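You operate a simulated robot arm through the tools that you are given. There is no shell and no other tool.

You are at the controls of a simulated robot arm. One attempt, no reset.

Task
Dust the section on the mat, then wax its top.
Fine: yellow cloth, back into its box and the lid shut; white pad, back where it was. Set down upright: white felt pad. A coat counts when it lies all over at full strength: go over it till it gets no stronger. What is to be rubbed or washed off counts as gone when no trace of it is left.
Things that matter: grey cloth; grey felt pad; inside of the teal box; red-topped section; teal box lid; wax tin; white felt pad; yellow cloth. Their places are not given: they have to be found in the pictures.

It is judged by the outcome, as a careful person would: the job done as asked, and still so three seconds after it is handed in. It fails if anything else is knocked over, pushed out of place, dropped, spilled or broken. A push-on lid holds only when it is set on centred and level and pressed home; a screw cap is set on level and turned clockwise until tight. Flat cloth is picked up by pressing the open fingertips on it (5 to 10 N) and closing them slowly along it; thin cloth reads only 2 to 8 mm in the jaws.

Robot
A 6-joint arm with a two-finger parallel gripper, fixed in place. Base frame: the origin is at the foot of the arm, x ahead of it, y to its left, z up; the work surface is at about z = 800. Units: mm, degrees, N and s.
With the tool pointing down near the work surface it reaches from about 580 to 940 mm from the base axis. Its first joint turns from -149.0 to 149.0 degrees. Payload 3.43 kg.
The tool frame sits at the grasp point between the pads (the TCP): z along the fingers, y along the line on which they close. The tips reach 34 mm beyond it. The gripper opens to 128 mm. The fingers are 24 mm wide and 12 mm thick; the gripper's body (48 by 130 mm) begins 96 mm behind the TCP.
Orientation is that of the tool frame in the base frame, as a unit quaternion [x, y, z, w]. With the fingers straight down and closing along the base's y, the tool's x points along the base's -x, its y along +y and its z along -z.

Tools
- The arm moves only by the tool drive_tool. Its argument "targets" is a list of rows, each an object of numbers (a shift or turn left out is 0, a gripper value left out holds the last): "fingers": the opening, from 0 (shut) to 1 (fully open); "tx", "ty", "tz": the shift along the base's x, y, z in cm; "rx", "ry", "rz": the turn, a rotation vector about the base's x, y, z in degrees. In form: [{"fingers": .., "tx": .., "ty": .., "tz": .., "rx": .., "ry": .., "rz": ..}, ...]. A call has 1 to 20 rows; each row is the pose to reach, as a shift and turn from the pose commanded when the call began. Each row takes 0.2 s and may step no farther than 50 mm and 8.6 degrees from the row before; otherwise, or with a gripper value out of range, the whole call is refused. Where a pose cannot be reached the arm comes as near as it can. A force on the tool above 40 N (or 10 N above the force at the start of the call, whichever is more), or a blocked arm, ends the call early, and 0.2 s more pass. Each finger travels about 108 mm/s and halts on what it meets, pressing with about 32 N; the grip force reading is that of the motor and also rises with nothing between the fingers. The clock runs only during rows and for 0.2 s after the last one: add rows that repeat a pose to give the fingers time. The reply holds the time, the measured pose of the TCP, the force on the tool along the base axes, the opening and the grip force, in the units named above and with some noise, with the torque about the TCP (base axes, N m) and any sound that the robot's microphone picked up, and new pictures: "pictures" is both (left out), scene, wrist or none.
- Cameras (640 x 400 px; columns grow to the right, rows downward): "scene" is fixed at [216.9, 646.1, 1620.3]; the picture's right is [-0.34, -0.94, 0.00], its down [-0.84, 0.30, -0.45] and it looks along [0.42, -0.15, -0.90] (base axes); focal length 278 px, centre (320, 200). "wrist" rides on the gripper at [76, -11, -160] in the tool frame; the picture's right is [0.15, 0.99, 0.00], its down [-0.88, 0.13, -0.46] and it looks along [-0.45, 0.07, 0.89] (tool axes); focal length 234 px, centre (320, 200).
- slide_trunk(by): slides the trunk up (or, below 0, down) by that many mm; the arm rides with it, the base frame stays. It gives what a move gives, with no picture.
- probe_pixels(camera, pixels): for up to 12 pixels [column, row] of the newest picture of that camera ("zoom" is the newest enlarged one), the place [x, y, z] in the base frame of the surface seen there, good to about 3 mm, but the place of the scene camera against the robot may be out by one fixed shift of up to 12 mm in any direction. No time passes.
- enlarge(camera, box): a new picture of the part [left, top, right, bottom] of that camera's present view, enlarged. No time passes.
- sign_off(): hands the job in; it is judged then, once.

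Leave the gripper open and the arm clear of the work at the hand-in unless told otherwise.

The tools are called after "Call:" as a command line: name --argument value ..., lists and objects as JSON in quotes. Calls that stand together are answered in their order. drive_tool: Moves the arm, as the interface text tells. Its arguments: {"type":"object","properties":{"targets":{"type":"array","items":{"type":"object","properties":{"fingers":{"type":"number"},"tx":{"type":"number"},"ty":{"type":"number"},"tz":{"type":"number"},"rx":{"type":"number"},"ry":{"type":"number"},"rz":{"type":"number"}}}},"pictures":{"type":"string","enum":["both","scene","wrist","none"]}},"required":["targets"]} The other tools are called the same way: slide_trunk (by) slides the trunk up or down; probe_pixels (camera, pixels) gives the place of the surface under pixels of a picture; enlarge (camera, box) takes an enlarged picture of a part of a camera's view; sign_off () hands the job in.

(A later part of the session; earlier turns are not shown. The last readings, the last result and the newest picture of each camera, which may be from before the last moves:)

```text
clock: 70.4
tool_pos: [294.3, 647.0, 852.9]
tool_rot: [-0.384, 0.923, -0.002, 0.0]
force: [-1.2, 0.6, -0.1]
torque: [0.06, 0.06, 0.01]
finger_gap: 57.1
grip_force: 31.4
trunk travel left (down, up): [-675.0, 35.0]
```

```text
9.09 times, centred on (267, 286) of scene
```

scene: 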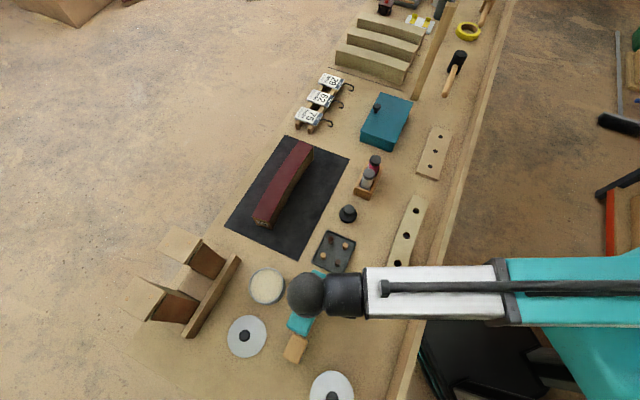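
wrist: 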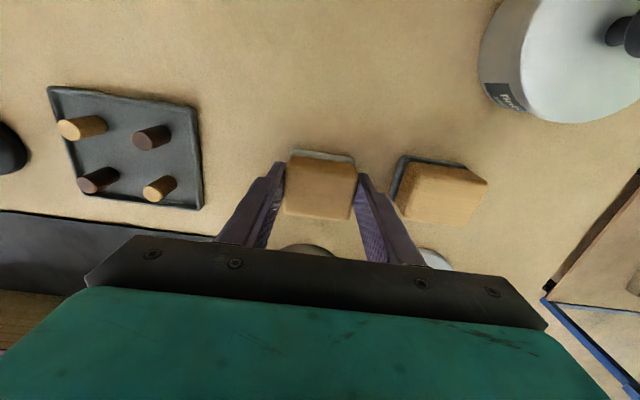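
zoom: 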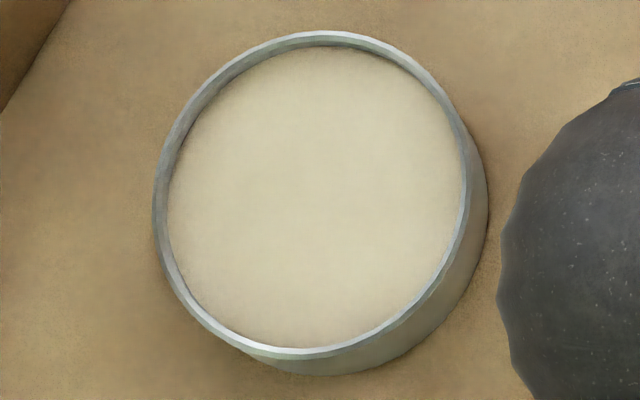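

The tin rim's centre works out at about (386,742), inner diameter about 87 mm, which leaves about 7 mm of margin round the pad's diagonal. I'll lift the pad and move above the tin, checking by wrist camera.

Call:
drive_tool --targets '[{"tz": 0.5}, {"tz": 1.5}, {"tz": 4.0}, {"tz": 7.5}, {"tz": 9.0}, {"tx": 3.0, "ty": 3.1, "tz": 9.0}, {"tx": 6.1, "ty": 6.3, "tz": 9.0}, {"tx": 9.15, "ty": 9.45, "tz": 9.0}, {"tx": 9.15, "ty": 9.45, "tz": 9.0}]'

Call:
enlarge --camera "wrist" --box '[220, 90, 420, 220]'

```text
clock: 72.4
tool_pos: [385.7, 740.8, 944.1]
tool_rot: [-0.385, 0.923, -0.003, 0.001]
force: [-0.4, -0.2, -0.9]
torque: [0.01, 0.0, -0.02]
finger_gap: 57.0
grip_force: 31.5
trunk travel left (down, up): [-675.0, 35.0]
```

scene: 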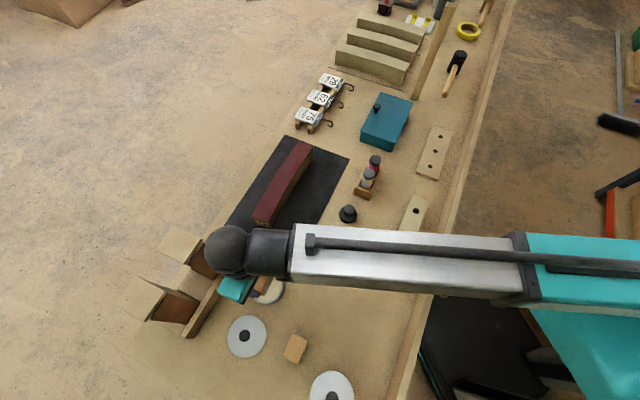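
wrist: 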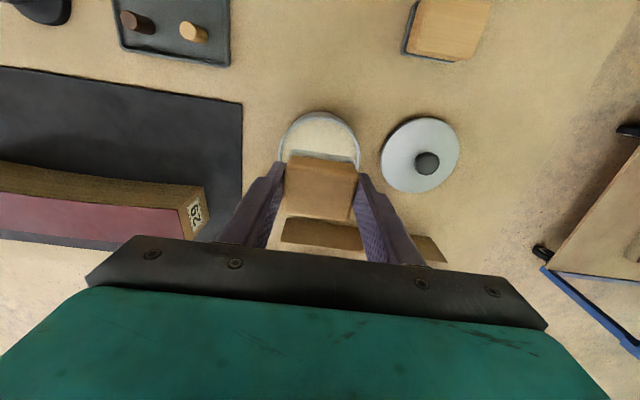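

```text
3.08 times, centred on (320, 155) of wrist
```

zoom: 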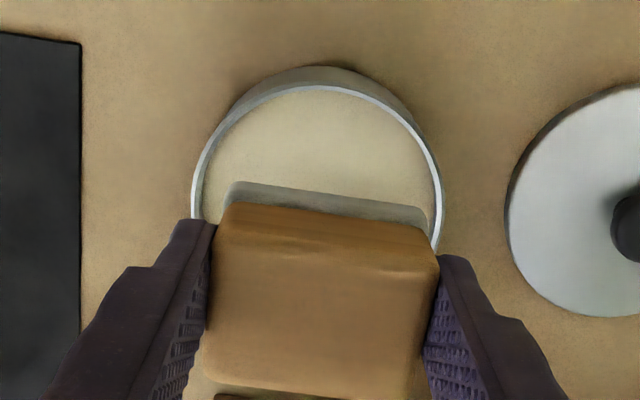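

The pad looks centred left–right over the tin. I'll probe rim points to get its centre along the other direction.

Call:
probe_pixels --camera "zoom" --pixels '[[317, 88], [230, 118], [408, 122], [196, 200], [440, 215], [205, 160], [430, 165], [317, 130], [317, 160], [260, 170], [318, 75], [360, 95]]'

```text
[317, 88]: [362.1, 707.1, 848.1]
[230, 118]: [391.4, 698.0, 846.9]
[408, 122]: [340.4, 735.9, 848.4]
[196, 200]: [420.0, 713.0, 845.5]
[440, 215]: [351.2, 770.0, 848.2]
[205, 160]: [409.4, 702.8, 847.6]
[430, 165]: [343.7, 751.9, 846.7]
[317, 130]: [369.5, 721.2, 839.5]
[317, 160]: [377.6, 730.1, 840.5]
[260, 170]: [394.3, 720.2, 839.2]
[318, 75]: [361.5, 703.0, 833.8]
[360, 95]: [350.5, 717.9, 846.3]
```

Rim centre by fit is about (386.5,743) and the pad is centred on the TCP. I'll shift 2 mm and lower towards the wax (surface about 839.5, contact expected at TCP z≈892).

Call:
drive_tool --targets '[{"tx": 0.08, "ty": 0.2, "tz": -1.5}, {"tx": 0.08, "ty": 0.2, "tz": -3.5}, {"tx": 0.08, "ty": 0.2, "tz": -4.8}, {"tx": 0.08, "ty": 0.2, "tz": -5.0}, {"tx": 0.08, "ty": 0.2, "tz": -5.0}]' --pictures "wrist"

```text
clock: 73.6
tool_pos: [386.4, 744.1, 892.6]
tool_rot: [-0.386, 0.923, -0.003, 0.001]
force: [0.4, -0.7, -0.7]
torque: [0.0, 0.01, 0.01]
finger_gap: 57.0
grip_force: 32.1
trunk travel left (down, up): [-675.0, 35.0]
```

wrist: 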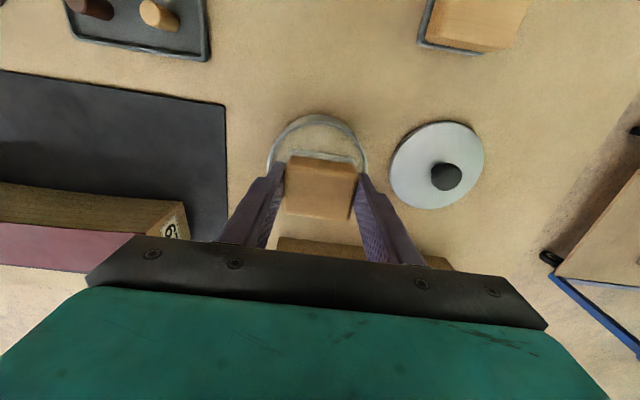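

Call:
drive_tool --targets '[{"tz": -0.1}, {"tz": -0.2}, {"tz": -0.2}]' --pictures "none"

Call:
enlarge --camera "wrist" --box '[260, 100, 380, 180]'

```text
clock: 74.4
tool_pos: [386.8, 743.5, 893.5]
tool_rot: [-0.385, 0.923, -0.003, 0.001]
force: [-1.5, 0.1, 7.4]
torque: [0.24, 0.29, 0.01]
finger_gap: 57.0
grip_force: 32.1
trunk travel left (down, up): [-675.0, 35.0]
```

```text
5.00 times, centred on (320, 140) of wrist
```

zoom: 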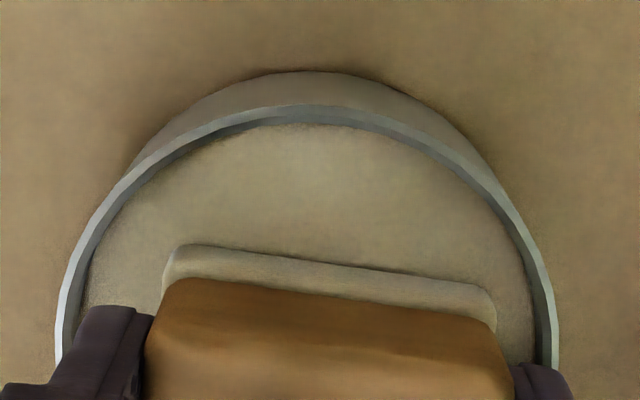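

The felt is in the wax with 7 N. I'll work it in with small ±3 mm moves, then lift.

Call:
drive_tool --targets '[{"tx": 0.3}, {"tx": 0.0, "ty": 0.3}, {"tx": -0.3}, {"ty": -0.3}, {"tx": 0.3}, {"tx": 0}, {"tx": 0}, {"tx": 0}]' --pictures "none"

```text
clock: 76.2
tool_pos: [387.1, 741.5, 891.5]
tool_rot: [-0.384, 0.923, -0.004, 0.001]
force: [3.9, -2.5, 14.7]
torque: [0.12, 0.06, -0.06]
finger_gap: 57.0
grip_force: 32.4
trunk travel left (down, up): [-675.0, 35.0]
```

Force is now about 15 N, so the felt should be well loaded. I'll lift out and travel to above the section's middle, turning −90°.

Call:
drive_tool --targets '[{"tz": 1.0}, {"tz": 3.0}, {"tz": 7.0}, {"tz": 11.0}, {"tx": 2.4, "ty": -1.1, "tz": 11.5, "rz": -7.5}, {"tx": 4.8, "ty": -2.2, "tz": 12.0, "rz": -15}, {"tx": 7.2, "ty": -3.3, "tz": 12.5, "rz": -22.5}, {"tx": 9.6, "ty": -4.4, "tz": 13.0, "rz": -30}, {"tx": 12.0, "ty": -5.6, "tz": 13.0, "rz": -37.5}, {"tx": 14.5, "ty": -6.7, "tz": 13.0, "rz": -45}, {"tx": 16.9, "ty": -7.8, "tz": 13.0, "rz": -52.5}, {"tx": 19.3, "ty": -8.9, "tz": 13.0, "rz": -60}, {"tx": 21.7, "ty": -10.0, "tz": 13.0, "rz": -67.5}, {"tx": 24.1, "ty": -11.1, "tz": 13.0, "rz": -75}, {"tx": 26.5, "ty": -12.2, "tz": 13.0, "rz": -82.5}, {"tx": 28.9, "ty": -13.3, "tz": 13.0, "rz": -90}, {"tx": 28.9, "ty": -13.3, "tz": 13.0, "rz": -90}]'

```text
clock: 79.8
tool_pos: [674.6, 609.5, 1019.4]
tool_rot: [0.382, 0.924, -0.002, -0.002]
force: [-0.6, 1.0, -0.8]
torque: [-0.04, -0.02, -0.01]
finger_gap: 57.1
grip_force: 32.1
trunk travel left (down, up): [-675.0, 35.0]
```

scene: 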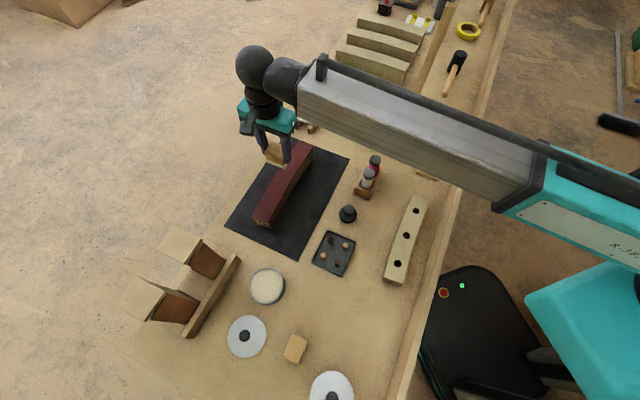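
wrist: 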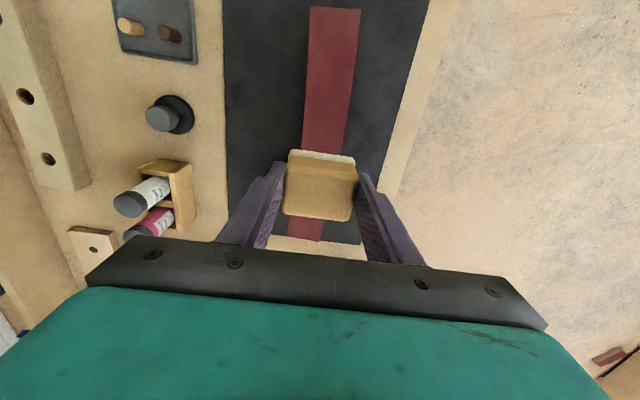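

Good view of the 29 half of the section. I'll probe both edges along its length.

Call:
enlarge --camera "wrist" --box '[220, 0, 440, 150]'

Call:
probe_pixels --camera "zoom" --pixels '[[262, 30], [402, 36], [257, 100], [393, 106], [253, 170], [383, 176], [248, 240], [373, 246], [243, 310], [363, 316], [240, 370], [354, 370]]'

```text
2.67 times, centred on (330, 75) of wrist
```

zoom: 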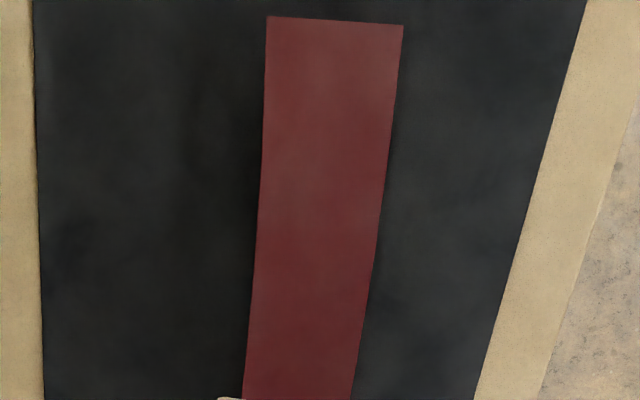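

```text
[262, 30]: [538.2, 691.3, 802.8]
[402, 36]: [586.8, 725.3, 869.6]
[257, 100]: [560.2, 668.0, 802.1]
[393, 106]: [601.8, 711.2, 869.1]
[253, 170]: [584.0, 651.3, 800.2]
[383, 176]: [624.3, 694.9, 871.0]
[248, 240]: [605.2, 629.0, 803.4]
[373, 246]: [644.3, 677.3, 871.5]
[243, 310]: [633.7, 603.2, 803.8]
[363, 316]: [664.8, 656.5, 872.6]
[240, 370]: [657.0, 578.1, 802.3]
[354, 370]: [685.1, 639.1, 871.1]
```

Call:
probe_pixels --camera "zoom" --pixels '[[270, 30], [268, 100], [264, 170], [259, 240], [253, 310], [249, 370], [270, 20], [400, 28], [310, 200], [335, 22]]'

Call:
probe_pixels --camera "wrist" --pixels '[[287, 236], [320, 240], [290, 225], [323, 228], [300, 232], [340, 225]]'

```text
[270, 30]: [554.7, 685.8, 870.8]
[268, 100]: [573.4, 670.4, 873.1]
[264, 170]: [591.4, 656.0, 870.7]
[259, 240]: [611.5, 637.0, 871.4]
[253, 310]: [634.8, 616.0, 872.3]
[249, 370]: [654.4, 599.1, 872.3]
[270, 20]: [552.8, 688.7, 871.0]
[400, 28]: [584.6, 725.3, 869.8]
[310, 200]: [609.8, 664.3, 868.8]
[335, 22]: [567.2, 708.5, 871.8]
```

```text
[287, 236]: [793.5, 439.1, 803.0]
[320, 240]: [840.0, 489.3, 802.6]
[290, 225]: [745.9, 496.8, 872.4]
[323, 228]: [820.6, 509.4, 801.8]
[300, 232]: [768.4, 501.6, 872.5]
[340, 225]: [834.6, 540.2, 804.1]
```

Edges fit a 52 mm wide arc (bow about 10 mm). The pad is nearly centred. I'll shift 2 mm and lower to just above the top.

Call:
drive_tool --targets '[{"tx": 0.23, "ty": 0.07, "tz": -4.0}, {"tx": 0.23, "ty": 0.07, "tz": -7.5}, {"tx": 0.23, "ty": 0.07, "tz": -9.0}, {"tx": 0.23, "ty": 0.07, "tz": -9.3}, {"tx": 0.23, "ty": 0.07, "tz": -9.4}, {"tx": 0.23, "ty": 0.07, "tz": -9.4}]' --pictures "none"

```text
clock: 81.2
tool_pos: [678.0, 610.7, 926.9]
tool_rot: [0.38, 0.925, -0.002, -0.002]
force: [-0.3, 1.9, 0.0]
torque: [0.02, -0.01, 0.0]
finger_gap: 57.3
grip_force: 32.6
trunk travel left (down, up): [-675.0, 35.0]
```

Call:
drive_tool --targets '[{"tz": -0.1}, {"tz": -0.2}, {"tz": -0.3}, {"tz": -0.3}]' --pictures "none"

```text
clock: 82.2
tool_pos: [677.7, 610.6, 924.7]
tool_rot: [0.38, 0.925, -0.001, -0.001]
force: [1.5, -0.1, 2.0]
torque: [0.01, -0.15, -0.02]
finger_gap: 56.9
grip_force: 32.0
trunk travel left (down, up): [-675.0, 35.0]
```

Call:
drive_tool --targets '[{"tz": -0.1}, {"tz": -0.15}, {"tz": -0.15}]' --pictures "none"

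```text
clock: 83.0
tool_pos: [677.8, 611.0, 923.4]
tool_rot: [0.38, 0.925, -0.002, -0.001]
force: [2.3, 0.0, 11.0]
torque: [0.15, -0.41, -0.04]
finger_gap: 57.0
grip_force: 32.1
trunk travel left (down, up): [-675.0, 35.0]
```

About 11 N of contact. Now I'll make a first wax stroke along the curve to the far end and back.

Call:
drive_tool --targets '[{"tx": 1.13, "ty": -1.14, "rz": -0.79}, {"tx": 2.24, "ty": -2.29, "rz": -1.58}, {"tx": 3.33, "ty": -3.46, "rz": -2.37}, {"tx": 4.41, "ty": -4.64, "rz": -3.15}, {"tx": 5.48, "ty": -5.84, "rz": -3.94}, {"tx": 6.53, "ty": -7.05, "rz": -4.73}, {"tx": 7.56, "ty": -8.28, "rz": -5.5}, {"tx": 8.58, "ty": -9.53, "rz": -6.3}, {"tx": 8.58, "ty": -9.53, "rz": -6.3}, {"tx": 7.56, "ty": -8.28, "rz": -5.5}, {"tx": 6.53, "ty": -7.05, "rz": -4.73}, {"tx": 5.48, "ty": -5.84, "rz": -3.94}, {"tx": 4.41, "ty": -4.64, "rz": -3.15}, {"tx": 3.33, "ty": -3.46, "rz": -2.37}, {"tx": 2.24, "ty": -2.29, "rz": -1.58}, {"tx": 1.13, "ty": -1.14, "rz": -0.79}, {"tx": 0, "ty": 0}]'

Call:
enlarge --camera "scene" --box '[240, 130, 330, 240]'

```text
clock: 86.6
tool_pos: [678.0, 609.5, 923.7]
tool_rot: [0.38, 0.925, -0.001, -0.002]
force: [2.2, -2.0, 12.4]
torque: [0.0, -0.42, -0.07]
finger_gap: 57.1
grip_force: 31.8
trunk travel left (down, up): [-675.0, 35.0]
```

scene: 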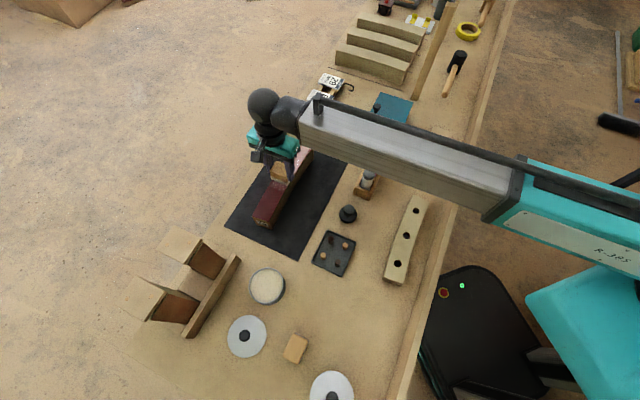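
wrist: 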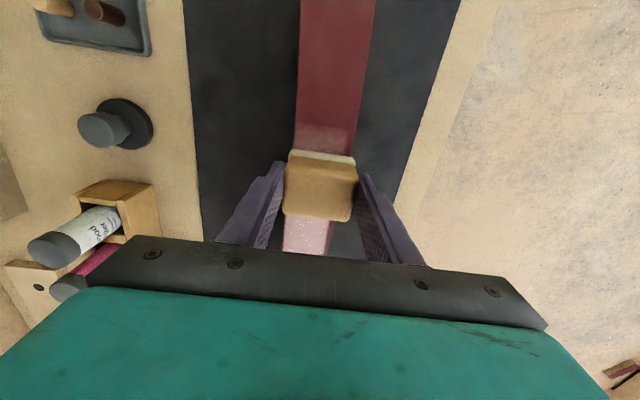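

```text
3.64 times, centred on (285, 185) of scene
```

zoom: 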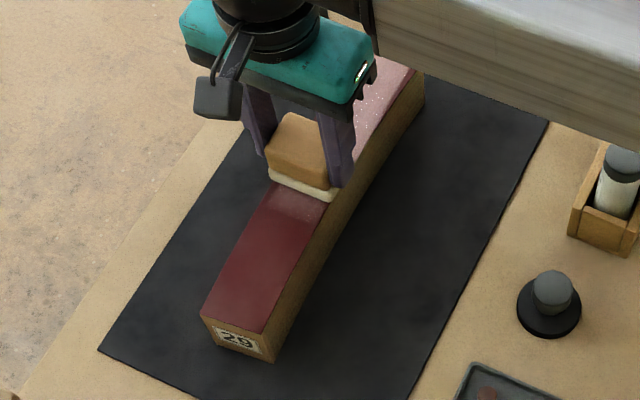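

Wax is going on as a pale coat. I'll do the other half to the 29 end and back.

Call:
drive_tool --targets '[{"tx": -1.14, "ty": 1.12, "rz": 0.79}, {"tx": -2.3, "ty": 2.23, "rz": 1.58}, {"tx": -3.47, "ty": 3.32, "rz": 2.37}, {"tx": -4.66, "ty": 4.39, "rz": 3.15}, {"tx": -5.86, "ty": 5.45, "rz": 3.94}, {"tx": -7.08, "ty": 6.49, "rz": 4.73}, {"tx": -8.32, "ty": 7.52, "rz": 5.5}, {"tx": -9.57, "ty": 8.53, "rz": 6.3}, {"tx": -9.57, "ty": 8.53, "rz": 6.3}, {"tx": -8.32, "ty": 7.52, "rz": 5.5}, {"tx": -7.08, "ty": 6.49, "rz": 4.73}, {"tx": -5.86, "ty": 5.45, "rz": 3.94}, {"tx": -4.66, "ty": 4.39, "rz": 3.15}, {"tx": -3.47, "ty": 3.32, "rz": 2.37}, {"tx": -2.3, "ty": 2.23, "rz": 1.58}, {"tx": -1.14, "ty": 1.12, "rz": 0.79}, {"tx": 0, "ty": 0}]' --pictures "wrist"

Call:
enlarge --camera "wrist" --box '[240, 0, 440, 150]'

Call:
enlarge --camera "scene" --box '[240, 130, 330, 240]'

```text
clock: 90.2
tool_pos: [677.5, 609.6, 924.7]
tool_rot: [0.381, 0.925, -0.001, -0.001]
force: [-1.6, 2.7, 8.5]
torque: [0.24, 0.03, 0.08]
finger_gap: 57.0
grip_force: 32.1
trunk travel left (down, up): [-675.0, 35.0]
```

wrist: 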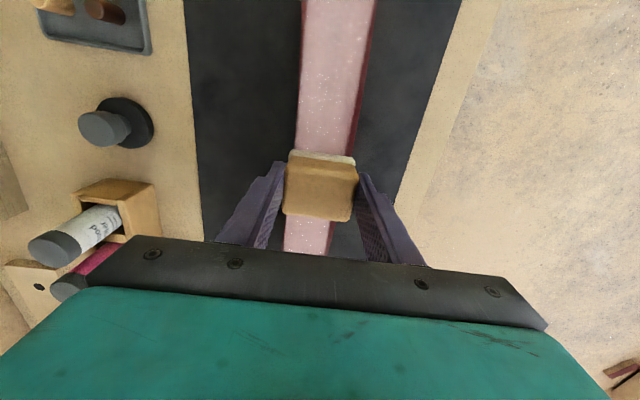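

```text
2.67 times, centred on (340, 75) of wrist
```

zoom: 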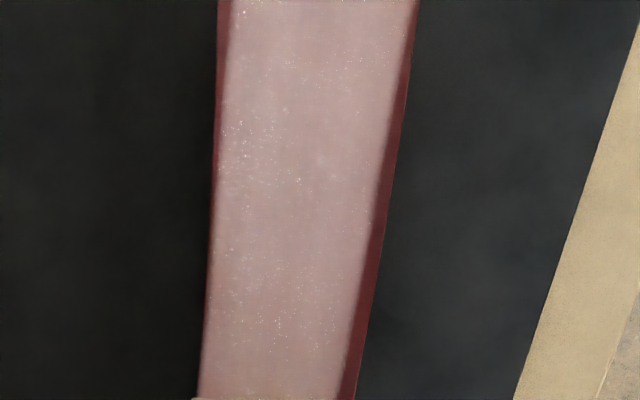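

```text
3.64 times, centred on (285, 185) of scene
```

zoom: 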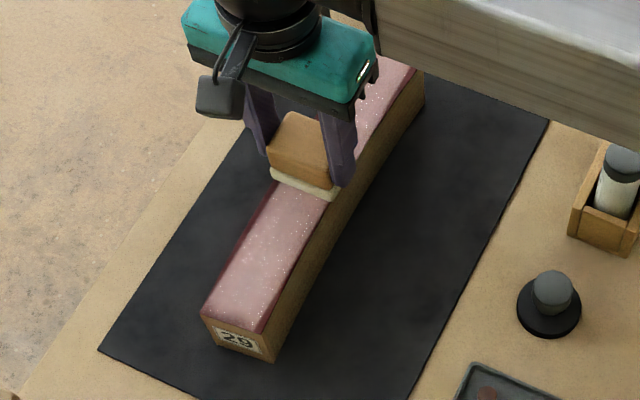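

The coat band is narrower than the top: about 3–5 mm of bare red remains on the outer edge and 1–3 mm on the inner. I'll run passes shifted towards each edge, outer first (+7 mm), the full length.

Call:
drive_tool --targets '[{"tx": 0.49, "ty": 0.5}, {"tx": 2.04, "ty": -1.07, "rz": -1.08}, {"tx": 3.55, "ty": -2.66, "rz": -2.17}, {"tx": 5.04, "ty": -4.29, "rz": -3.25}, {"tx": 6.49, "ty": -5.94, "rz": -4.34}, {"tx": 7.92, "ty": -7.63, "rz": -5.42}, {"tx": 9.07, "ty": -9.03, "rz": -6.3}, {"tx": 9.07, "ty": -9.03, "rz": -6.3}, {"tx": 7.92, "ty": -7.63, "rz": -5.42}, {"tx": 6.49, "ty": -5.94, "rz": -4.34}, {"tx": 5.04, "ty": -4.29, "rz": -3.25}, {"tx": 3.55, "ty": -2.66, "rz": -2.17}, {"tx": 2.04, "ty": -1.07, "rz": -1.08}, {"tx": 0.49, "ty": 0.5}, {"tx": -1.09, "ty": 2.04, "rz": 1.08}, {"tx": -2.69, "ty": 3.54, "rz": 2.17}, {"tx": -4.32, "ty": 5.02, "rz": 3.25}, {"tx": -5.98, "ty": 6.47, "rz": 4.34}, {"tx": -7.67, "ty": 7.89, "rz": 5.42}, {"tx": -9.4, "ty": 9.28, "rz": 6.5}]' --pictures "wrist"

```text
clock: 94.4
tool_pos: [582.6, 704.0, 923.9]
tool_rot: [0.327, 0.945, -0.001, -0.002]
force: [2.4, -0.8, 7.8]
torque: [0.06, -0.25, -0.07]
finger_gap: 57.2
grip_force: 32.5
trunk travel left (down, up): [-675.0, 35.0]
```

wrist: 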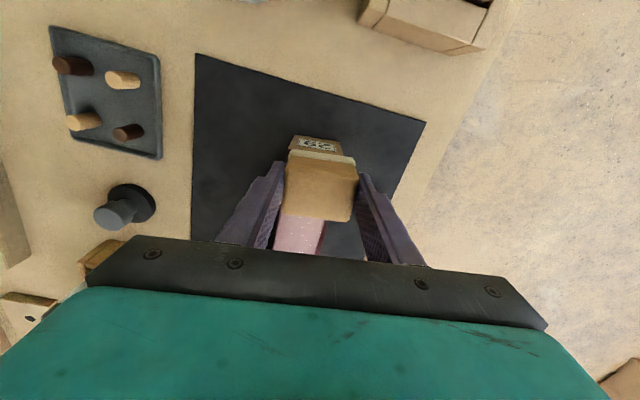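

Next, the inner-edge pass back along the full length, then lift to inspect.

Call:
drive_tool --targets '[{"tx": -0.84, "ty": -0.85}, {"tx": 0.89, "ty": -2.24, "rz": -1.08}, {"tx": 2.58, "ty": -3.66, "rz": -2.16}, {"tx": 4.24, "ty": -5.11, "rz": -3.25}, {"tx": 5.87, "ty": -6.58, "rz": -4.33}, {"tx": 7.47, "ty": -8.09, "rz": -5.42}, {"tx": 9.05, "ty": -9.63, "rz": -6.5}, {"tx": 10.6, "ty": -11.2, "rz": -7.58}, {"tx": 12.11, "ty": -12.79, "rz": -8.67}, {"tx": 13.6, "ty": -14.42, "rz": -9.75}, {"tx": 15.05, "ty": -16.07, "rz": -10.84}, {"tx": 16.48, "ty": -17.76, "rz": -11.92}, {"tx": 17.75, "ty": -19.32, "rz": -12.9}, {"tx": 17.75, "ty": -19.32, "rz": -12.9}, {"tx": 17.75, "ty": -19.32, "tz": 1.0, "rz": -12.9}, {"tx": 17.75, "ty": -19.32, "tz": 4.0, "rz": -12.9}, {"tx": 17.75, "ty": -19.32, "tz": 8.5, "rz": -12.9}, {"tx": 17.75, "ty": -19.32, "tz": 13.0, "rz": -12.9}, {"tx": 17.75, "ty": -19.32, "tz": 16.0, "rz": -12.9}]'

Call:
enlarge --camera "scene" --box '[240, 130, 330, 240]'

Call:
enlarge --camera "wrist" --box '[240, 0, 440, 150]'

```text
clock: 98.4
tool_pos: [760.1, 509.0, 1083.4]
tool_rot: [0.431, 0.902, -0.002, -0.002]
force: [0.4, 0.2, -1.2]
torque: [0.01, 0.02, 0.01]
finger_gap: 57.1
grip_force: 32.0
trunk travel left (down, up): [-675.0, 35.0]
```

scene: 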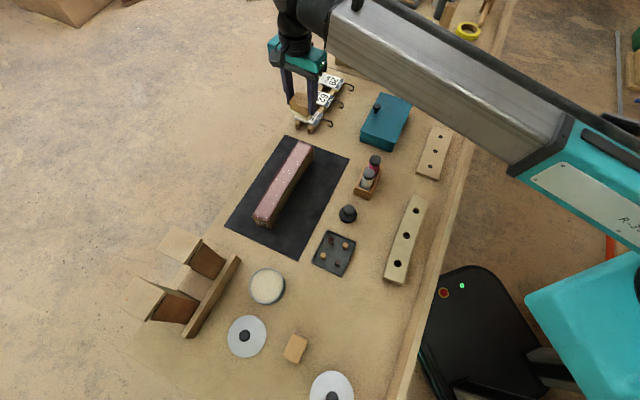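
wrist: 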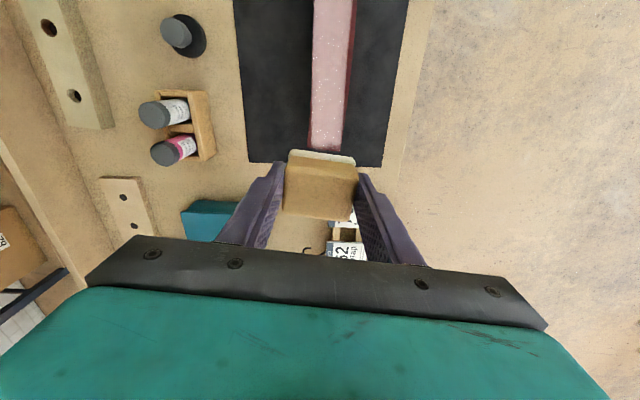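

```text
3.64 times, centred on (285, 185) of scene
```

zoom: 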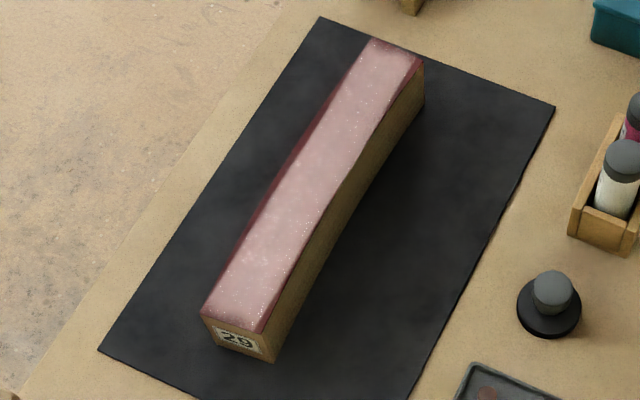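

```text
2.67 times, centred on (340, 75) of wrist
```

zoom: 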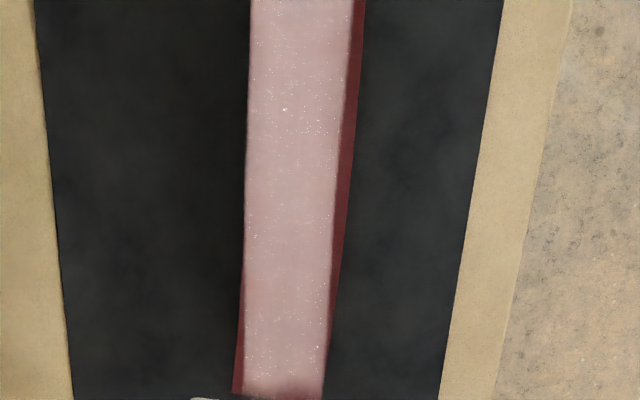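

The outer edge still shows a red strip in the middle and far part. I'll zoom in closely to understand the pattern.

Call:
enlarge --camera "scene" --box '[274, 134, 322, 164]'

Call:
enlarge --camera "scene" --box '[258, 164, 306, 194]'

Call:
enlarge --camera "scene" --box '[244, 196, 292, 232]'

```text
13.33 times, centred on (298, 149) of scene
```

zoom: 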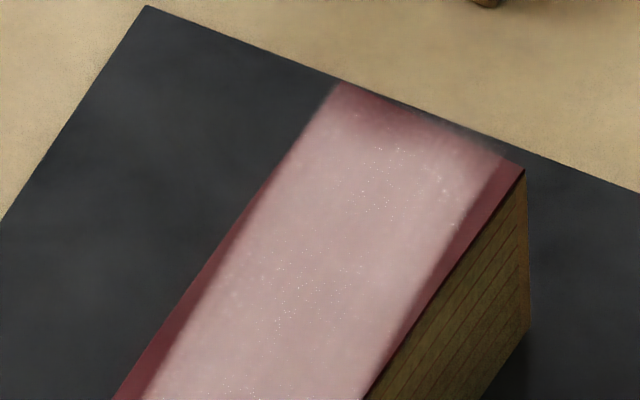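

```text
13.33 times, centred on (282, 179) of scene
```

zoom: 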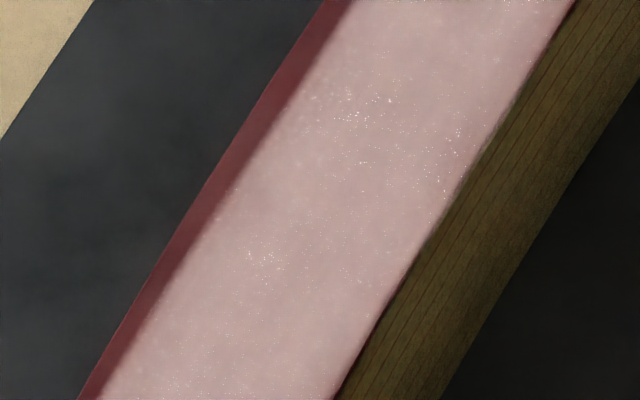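

```text
11.11 times, centred on (268, 214) of scene
```

zoom: 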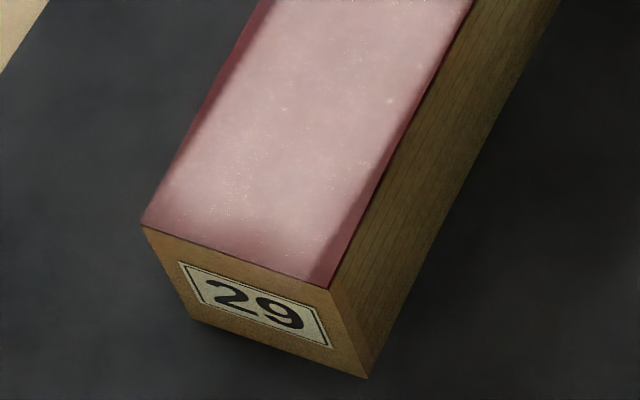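

The band is straighter than the section and the later passes added nothing, so the pad seems to have run out of wax. The tool is also tilted by about 0.3°. I'll level the tool now, then go back and reload.

Call:
drive_tool --targets '[{"rx": 0.13, "ry": -0.3}, {"rx": 0.13, "ry": -0.3}, {"rx": 0.13, "ry": -0.3}]' --pictures "none"

```text
clock: 99.2
tool_pos: [761.2, 509.1, 1084.4]
tool_rot: [0.432, 0.902, 0.0, 0.0]
force: [0.2, 0.0, -1.3]
torque: [-0.03, 0.0, 0.02]
finger_gap: 57.3
grip_force: 32.3
trunk travel left (down, up): [-675.0, 35.0]
```

The tool is level now. I'll travel back to above the wax tin, turning +96.5°.

Call:
drive_tool --targets '[{"tx": -2.9, "ty": 1.8, "tz": -0.5, "rz": 7.4}, {"tx": -5.8, "ty": 3.6, "tz": -1.0, "rz": 14.8}, {"tx": -8.6, "ty": 5.4, "tz": -1.5, "rz": 22.3}, {"tx": -11.5, "ty": 7.2, "tz": -2.0, "rz": 29.7}, {"tx": -14.4, "ty": 9.0, "tz": -3.0, "rz": 37.1}, {"tx": -17.3, "ty": 10.8, "tz": -4.0, "rz": 44.5}, {"tx": -20.2, "ty": 12.6, "tz": -5.0, "rz": 52.0}, {"tx": -23.1, "ty": 14.4, "tz": -6.0, "rz": 59.4}, {"tx": -25.9, "ty": 16.2, "tz": -7.5, "rz": 66.8}, {"tx": -28.8, "ty": 18.0, "tz": -9.0, "rz": 74.2}, {"tx": -31.7, "ty": 19.8, "tz": -10.5, "rz": 81.7}, {"tx": -34.6, "ty": 21.6, "tz": -12.0, "rz": 89.1}, {"tx": -37.45, "ty": 23.4, "tz": -13.5, "rz": 96.5}, {"tx": -37.45, "ty": 23.4, "tz": -13.5, "rz": 96.5}]' --pictures "wrist"

Call:
enlarge --camera "wrist" --box '[220, 90, 420, 220]'

```text
clock: 102.2
tool_pos: [384.8, 744.0, 946.8]
tool_rot: [-0.386, 0.922, 0.001, 0.0]
force: [0.2, -0.5, -1.2]
torque: [-0.03, -0.01, 0.04]
finger_gap: 57.0
grip_force: 32.0
trunk travel left (down, up): [-675.0, 35.0]
```

wrist: 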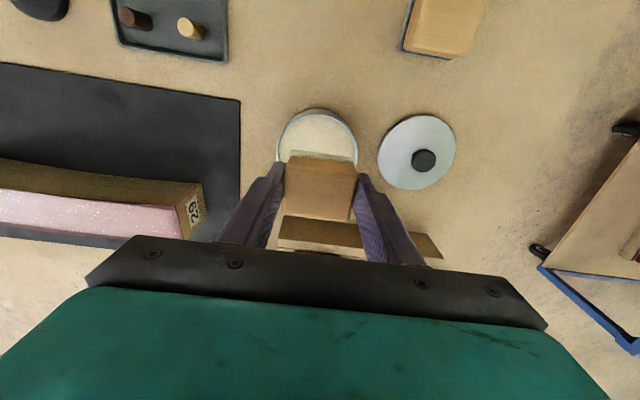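

```text
3.08 times, centred on (320, 155) of wrist
```

zoom: 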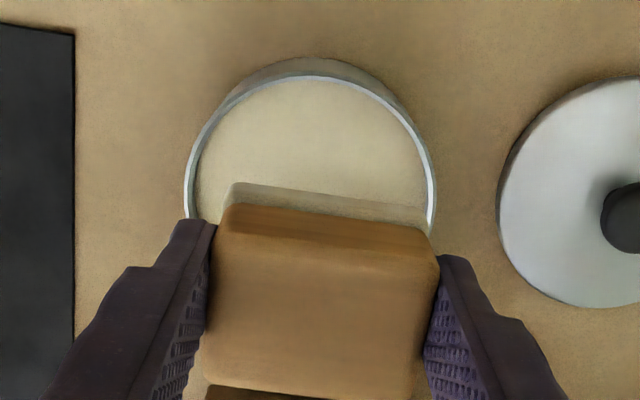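

I'm about 2 mm off; I'll correct and lower into the wax.

Call:
drive_tool --targets '[{"tx": 0.17, "ty": -0.1, "tz": -2.0}, {"tx": 0.17, "ty": -0.1, "tz": -4.5}, {"tx": 0.17, "ty": -0.1, "tz": -5.3}, {"tx": 0.17, "ty": -0.1, "tz": -5.5}, {"tx": 0.17, "ty": -0.1, "tz": -5.5}]' --pictures "none"

```text
clock: 103.4
tool_pos: [389.3, 740.9, 891.0]
tool_rot: [-0.385, 0.923, 0.0, 0.001]
force: [-0.1, -0.4, -1.4]
torque: [-0.02, -0.04, -0.01]
finger_gap: 57.1
grip_force: 32.3
trunk travel left (down, up): [-675.0, 35.0]
```

Call:
drive_tool --targets '[{"tz": -0.1}, {"tz": -0.2}, {"tz": -0.2}]' --pictures "none"

```text
clock: 104.2
tool_pos: [388.6, 742.9, 891.0]
tool_rot: [-0.385, 0.923, 0.0, 0.001]
force: [1.2, 0.1, 7.7]
torque: [-0.09, 0.01, 0.01]
finger_gap: 56.9
grip_force: 32.0
trunk travel left (down, up): [-675.0, 35.0]
```

7.7 N with almost no torque, so the pad is now level on the wax. I'll press a little more and work it round.

Call:
drive_tool --targets '[{"tz": -0.05}, {"tx": 0.3, "tz": -0.1}, {"tx": 0.0, "ty": 0.3, "tz": -0.1}, {"tx": -0.4, "tz": -0.1}, {"ty": -0.3, "tz": -0.1}, {"tx": 0.3, "tz": -0.1}, {"ty": 0.3, "tz": -0.1}, {"tx": -0.4, "tz": -0.1}, {"ty": -0.3, "tz": -0.1}, {"tz": -0.1}, {"tz": -0.1}, {"tz": -0.1}]' --pictures "none"

```text
clock: 106.8
tool_pos: [388.5, 741.4, 891.7]
tool_rot: [-0.386, 0.923, 0.001, 0.001]
force: [-1.9, 3.5, 24.8]
torque: [0.12, 0.1, 0.03]
finger_gap: 57.2
grip_force: 32.2
trunk travel left (down, up): [-675.0, 35.0]
```

Well loaded (25 N). I'll lift and travel back to above the section's middle, offset 6 mm towards the outer edge.

Call:
drive_tool --targets '[{"tz": 1.0}, {"tz": 3.0}, {"tz": 7.0}, {"tz": 11.0}, {"tx": 2.4, "ty": -1.1, "tz": 11.5, "rz": -7.5}, {"tx": 4.9, "ty": -2.1, "tz": 12.0, "rz": -15}, {"tx": 7.3, "ty": -3.2, "tz": 12.5, "rz": -22.5}, {"tx": 9.75, "ty": -4.3, "tz": 13.0, "rz": -30}, {"tx": 12.2, "ty": -5.3, "tz": 13.0, "rz": -37.5}, {"tx": 14.6, "ty": -6.4, "tz": 13.0, "rz": -45}, {"tx": 17.1, "ty": -7.4, "tz": 13.0, "rz": -52.5}, {"tx": 19.5, "ty": -8.5, "tz": 13.0, "rz": -60}, {"tx": 21.9, "ty": -9.6, "tz": 13.0, "rz": -67.5}, {"tx": 24.4, "ty": -10.6, "tz": 13.0, "rz": -75}, {"tx": 26.8, "ty": -11.7, "tz": 13.0, "rz": -82.5}, {"tx": 29.25, "ty": -12.76, "tz": 11.0, "rz": -90}, {"tx": 29.25, "ty": -12.76, "tz": 7.0, "rz": -90}, {"tx": 29.25, "ty": -12.76, "tz": 4.5, "rz": -90}, {"tx": 29.25, "ty": -12.76, "tz": 3.9, "rz": -90}, {"tx": 29.25, "ty": -12.76, "tz": 3.9, "rz": -90}]' --pictures "wrist"

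```text
clock: 111.0
tool_pos: [679.5, 615.6, 928.8]
tool_rot: [0.38, 0.925, 0.0, 0.0]
force: [-0.1, 0.2, -1.5]
torque: [-0.01, -0.01, 0.01]
finger_gap: 56.8
grip_force: 31.6
trunk travel left (down, up): [-675.0, 35.0]
```

wrist: 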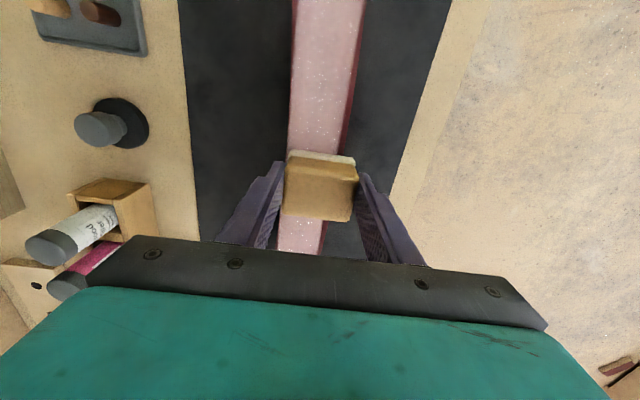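

Position offset is as intended (v≈16). I'll lower to contact.

Call:
drive_tool --targets '[{"tz": -0.2}, {"tz": -0.35}, {"tz": -0.5}, {"tz": -0.5}]' --pictures "none"

```text
clock: 112.0
tool_pos: [681.0, 614.9, 923.0]
tool_rot: [0.38, 0.925, 0.0, 0.0]
force: [-0.9, -0.4, -1.3]
torque: [-0.02, 0.0, 0.0]
finger_gap: 56.9
grip_force: 32.0
trunk travel left (down, up): [-675.0, 35.0]
```

Call:
drive_tool --targets '[{"tz": -0.1}, {"tz": -0.2}, {"tz": -0.2}]' --pictures "none"

```text
clock: 112.8
tool_pos: [680.6, 615.7, 922.8]
tool_rot: [0.379, 0.925, 0.001, 0.0]
force: [0.8, 0.1, 7.7]
torque: [0.03, 0.06, 0.02]
finger_gap: 57.0
grip_force: 31.8
trunk travel left (down, up): [-675.0, 35.0]
```

Level contact at 7.7 N. Now the outer-edge pass to the far end and back.

Call:
drive_tool --targets '[{"tx": 0.77, "ty": -0.78, "tz": -0.05, "rz": -0.54}, {"tx": 1.55, "ty": -1.57, "tz": -0.05, "rz": -1.08}, {"tx": 3.06, "ty": -3.16, "tz": -0.05, "rz": -2.17}, {"tx": 4.55, "ty": -4.79, "tz": -0.05, "rz": -3.25}, {"tx": 6.0, "ty": -6.44, "tz": -0.05, "rz": -4.34}, {"tx": 7.43, "ty": -8.13, "tz": -0.05, "rz": -5.42}, {"tx": 8.58, "ty": -9.53, "tz": -0.05, "rz": -6.3}, {"tx": 8.58, "ty": -9.53, "tz": -0.05, "rz": -6.3}, {"tx": 7.43, "ty": -8.13, "tz": -0.05, "rz": -5.42}, {"tx": 6.0, "ty": -6.44, "tz": -0.05, "rz": -4.34}, {"tx": 4.55, "ty": -4.79, "tz": -0.05, "rz": -3.25}, {"tx": 3.06, "ty": -3.16, "tz": -0.05, "rz": -2.17}, {"tx": 1.55, "ty": -1.57, "tz": -0.05, "rz": -1.08}, {"tx": 0, "ty": 0, "tz": -0.05}]'

Call:
enlarge --camera "scene" --box '[274, 134, 322, 164]'

Call:
enlarge --camera "wrist" --box '[260, 205, 360, 255]'

```text
clock: 115.8
tool_pos: [681.6, 614.0, 923.1]
tool_rot: [0.379, 0.925, 0.001, 0.001]
force: [6.6, -5.7, 23.2]
torque: [-0.24, -0.34, -0.04]
finger_gap: 57.1
grip_force: 31.9
trunk travel left (down, up): [-675.0, 35.0]
```

scene: 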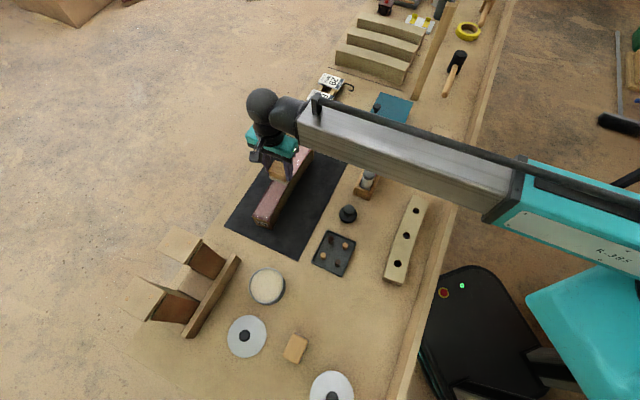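
wrist: 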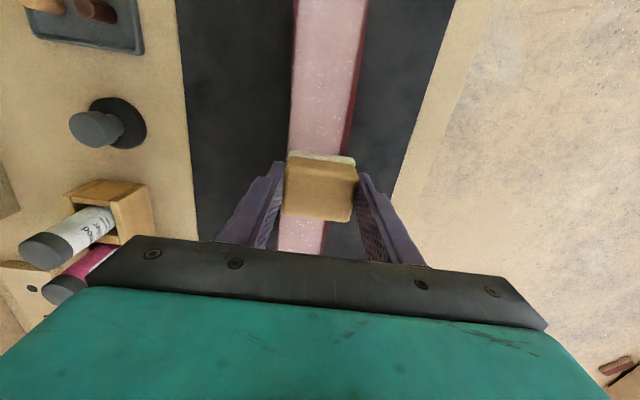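

```text
13.33 times, centred on (298, 149) of scene
```

zoom: 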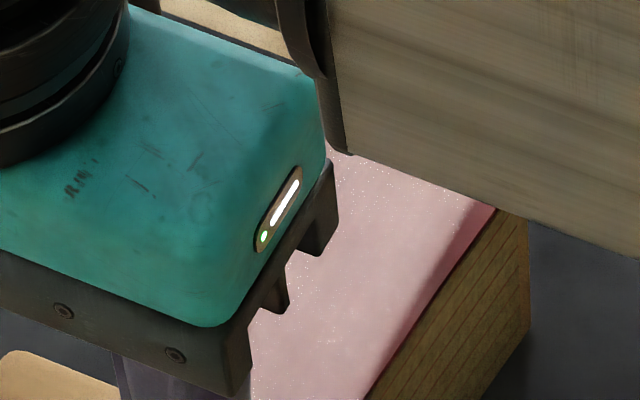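

```text
6.40 times, centred on (310, 230) of wrist
```

zoom: 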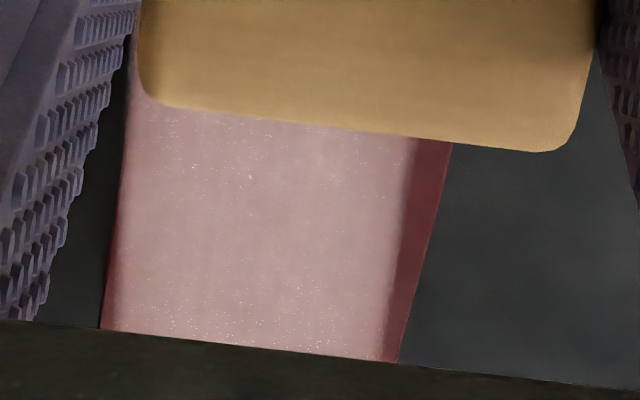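

The outer strip remains even though the pad clearly passes over it. As a test I'll shift the freshly loaded pad a further 8 mm outward and rub locally, to see whether that strip takes wax at all.

Call:
drive_tool --targets '[{"tx": 0.3, "ty": 0.3, "tz": 0.05}, {"tx": 0.56, "ty": 0.57, "tz": 0.05}, {"tx": 1.6, "ty": -0.5, "tz": 0.05}, {"tx": 2.6, "ty": -1.5, "tz": 0.05}, {"tx": 1.6, "ty": -0.5, "tz": 0.05}, {"tx": 0.56, "ty": 0.57, "tz": 0.05}, {"tx": -0.5, "ty": 1.6, "tz": 0.05}, {"tx": -1.5, "ty": 2.6, "tz": 0.05}, {"tx": -0.5, "ty": 1.6, "tz": 0.05}, {"tx": 0.56, "ty": 0.57, "tz": 0.05}, {"tx": 1.6, "ty": -0.5, "tz": 0.05}, {"tx": 2.6, "ty": -1.5, "tz": 0.05}, {"tx": 1.6, "ty": -0.5, "tz": 0.05}, {"tx": 0.56, "ty": 0.57, "tz": 0.05}]'

Call:
enlarge --camera "wrist" --box '[260, 205, 360, 255]'

Call:
enlarge --camera "wrist" --box '[260, 60, 380, 160]'

```text
clock: 118.8
tool_pos: [689.6, 619.6, 923.4]
tool_rot: [0.381, 0.925, 0.0, 0.002]
force: [3.3, -3.7, 14.1]
torque: [-0.17, -0.06, 0.0]
finger_gap: 57.1
grip_force: 31.8
trunk travel left (down, up): [-675.0, 35.0]
```

scene: 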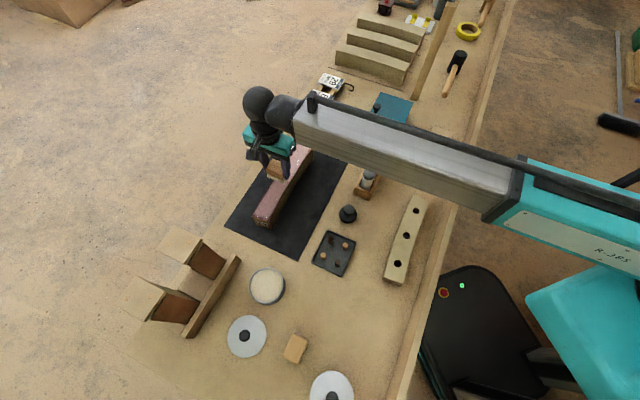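
wrist: 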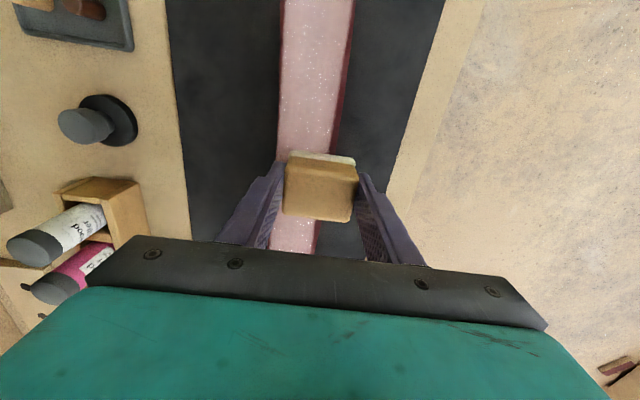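

```text
6.40 times, centred on (310, 230) of wrist
```

zoom: 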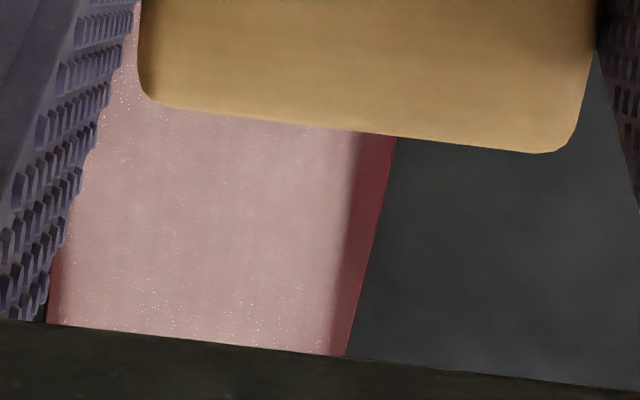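

```text
4.00 times, centred on (320, 110) of wrist
```

zoom: 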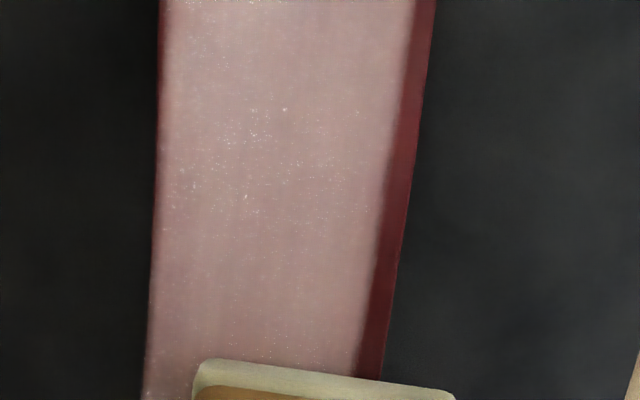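

No change at all: that strip simply doesn't take wax, and the waxed band's boundary is straight along the whole length, so the coatable patch looks like a straight rectangle within the curved top. I'll now give full-length passes with the loaded pad, out past both ends, to bring the coat to full strength.

Call:
drive_tool --targets '[{"tx": -0.7, "ty": -0.5}, {"tx": -1.42, "ty": -1.08}, {"tx": 0.13, "ty": -2.64, "rz": -0.5}, {"tx": 1.67, "ty": -4.21, "rz": -1.0}, {"tx": 3.2, "ty": -5.8, "rz": -1.5}, {"tx": 4.71, "ty": -7.4, "rz": -2.0}, {"tx": 6.21, "ty": -9.01, "rz": -2.5}, {"tx": 7.82, "ty": -10.79, "rz": -3.1}, {"tx": 7.82, "ty": -10.79, "rz": -3.1}, {"tx": 6.21, "ty": -9.01, "rz": -2.5}, {"tx": 4.71, "ty": -7.4, "rz": -2.0}, {"tx": 3.2, "ty": -5.8, "rz": -1.5}, {"tx": 1.67, "ty": -4.21, "rz": -1.0}, {"tx": 0.13, "ty": -2.64, "rz": -0.5}, {"tx": -1.42, "ty": -1.08}, {"tx": -2.99, "ty": 0.46, "rz": 0.5}, {"tx": -4.57, "ty": 2.0, "rz": 1.0}, {"tx": -6.16, "ty": 3.51, "rz": 1.5}, {"tx": -7.77, "ty": 5.02, "rz": 2.0}, {"tx": -9.39, "ty": 6.51, "rz": 2.5}]' --pictures "none"

```text
clock: 123.0
tool_pos: [593.3, 686.3, 922.6]
tool_rot: [0.359, 0.933, 0.001, 0.0]
force: [0.2, -0.5, 2.8]
torque: [0.06, -0.02, -0.01]
finger_gap: 57.4
grip_force: 32.3
trunk travel left (down, up): [-675.0, 35.0]
```

Force is light here (2.8 N). I'll press 1.2 mm more and go over the 29 half twice, including the end.

Call:
drive_tool --targets '[{"tz": -0.12}, {"tx": -1.78, "ty": 1.61, "tz": -0.12, "rz": 0.6}, {"tx": -1.78, "ty": 1.61, "tz": -0.12, "rz": 0.6}, {"tx": 0, "ty": 0, "tz": -0.12}, {"tx": 1.62, "ty": -1.49, "tz": -0.12, "rz": -0.5}, {"tx": 3.23, "ty": -3.0, "tz": -0.1, "rz": -1.0}, {"tx": 4.82, "ty": -4.51, "tz": -0.1, "rz": -1.5}, {"tx": 6.4, "ty": -6.05, "tz": -0.08, "rz": -2.0}, {"tx": 7.97, "ty": -7.59, "tz": -0.05, "rz": -2.5}, {"tx": 6.4, "ty": -6.05, "tz": -0.08, "rz": -2.0}, {"tx": 4.82, "ty": -4.51, "tz": -0.1, "rz": -1.5}, {"tx": 3.23, "ty": -3.0, "tz": -0.1, "rz": -1.0}, {"tx": 1.62, "ty": -1.49, "tz": -0.12, "rz": -0.5}, {"tx": 0, "ty": 0, "tz": -0.12}, {"tx": -1.78, "ty": 1.61, "tz": -0.12, "rz": 0.6}, {"tx": -1.78, "ty": 1.61, "tz": -0.12, "rz": 0.6}, {"tx": 0, "ty": 0, "tz": -0.12}, {"tx": 1.62, "ty": -1.49, "tz": -0.12, "rz": -0.5}, {"tx": 3.23, "ty": -3.0, "tz": -0.1, "rz": -1.0}]' --pictures "none"

```text
clock: 127.0
tool_pos: [625.7, 654.8, 921.3]
tool_rot: [0.368, 0.93, -0.001, 0.001]
force: [-1.1, 1.0, -1.3]
torque: [0.04, -0.01, -0.03]
finger_gap: 56.9
grip_force: 31.9
trunk travel left (down, up): [-675.0, 35.0]
```

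No contact force at z=921: the pad has slid up a few millimetres in the jaws. I'll lower gently until contact again.

Call:
drive_tool --targets '[{"tz": -0.1}, {"tz": -0.2}, {"tz": -0.2}]' --pictures "wrist"

Call:
enlarge --camera "wrist" --box '[250, 110, 390, 230]'

```text
clock: 127.8
tool_pos: [626.0, 655.4, 919.3]
tool_rot: [0.367, 0.93, 0.001, -0.001]
force: [-0.1, 0.2, -0.8]
torque: [0.03, -0.02, 0.02]
finger_gap: 56.9
grip_force: 32.3
trunk travel left (down, up): [-675.0, 35.0]
```

wrist: 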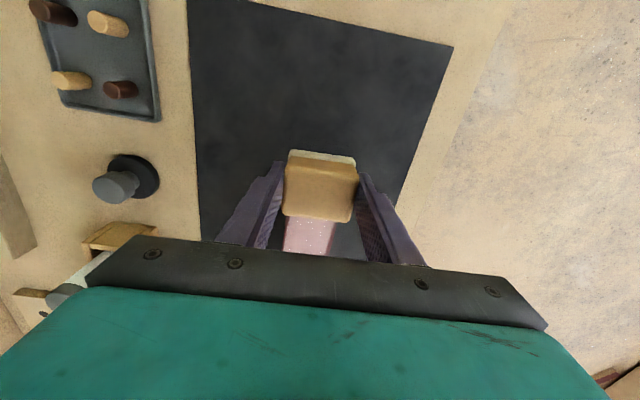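

```text
3.33 times, centred on (320, 170) of wrist
```

zoom: 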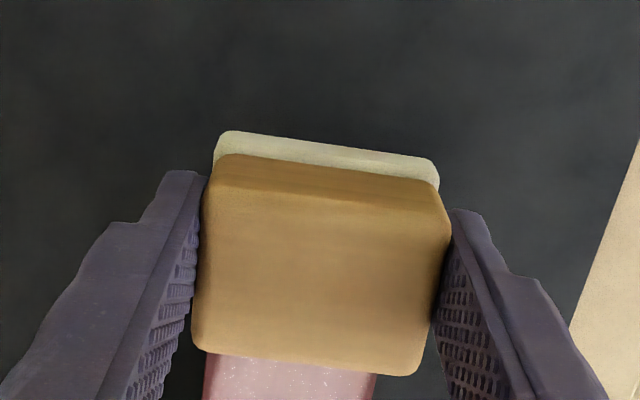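

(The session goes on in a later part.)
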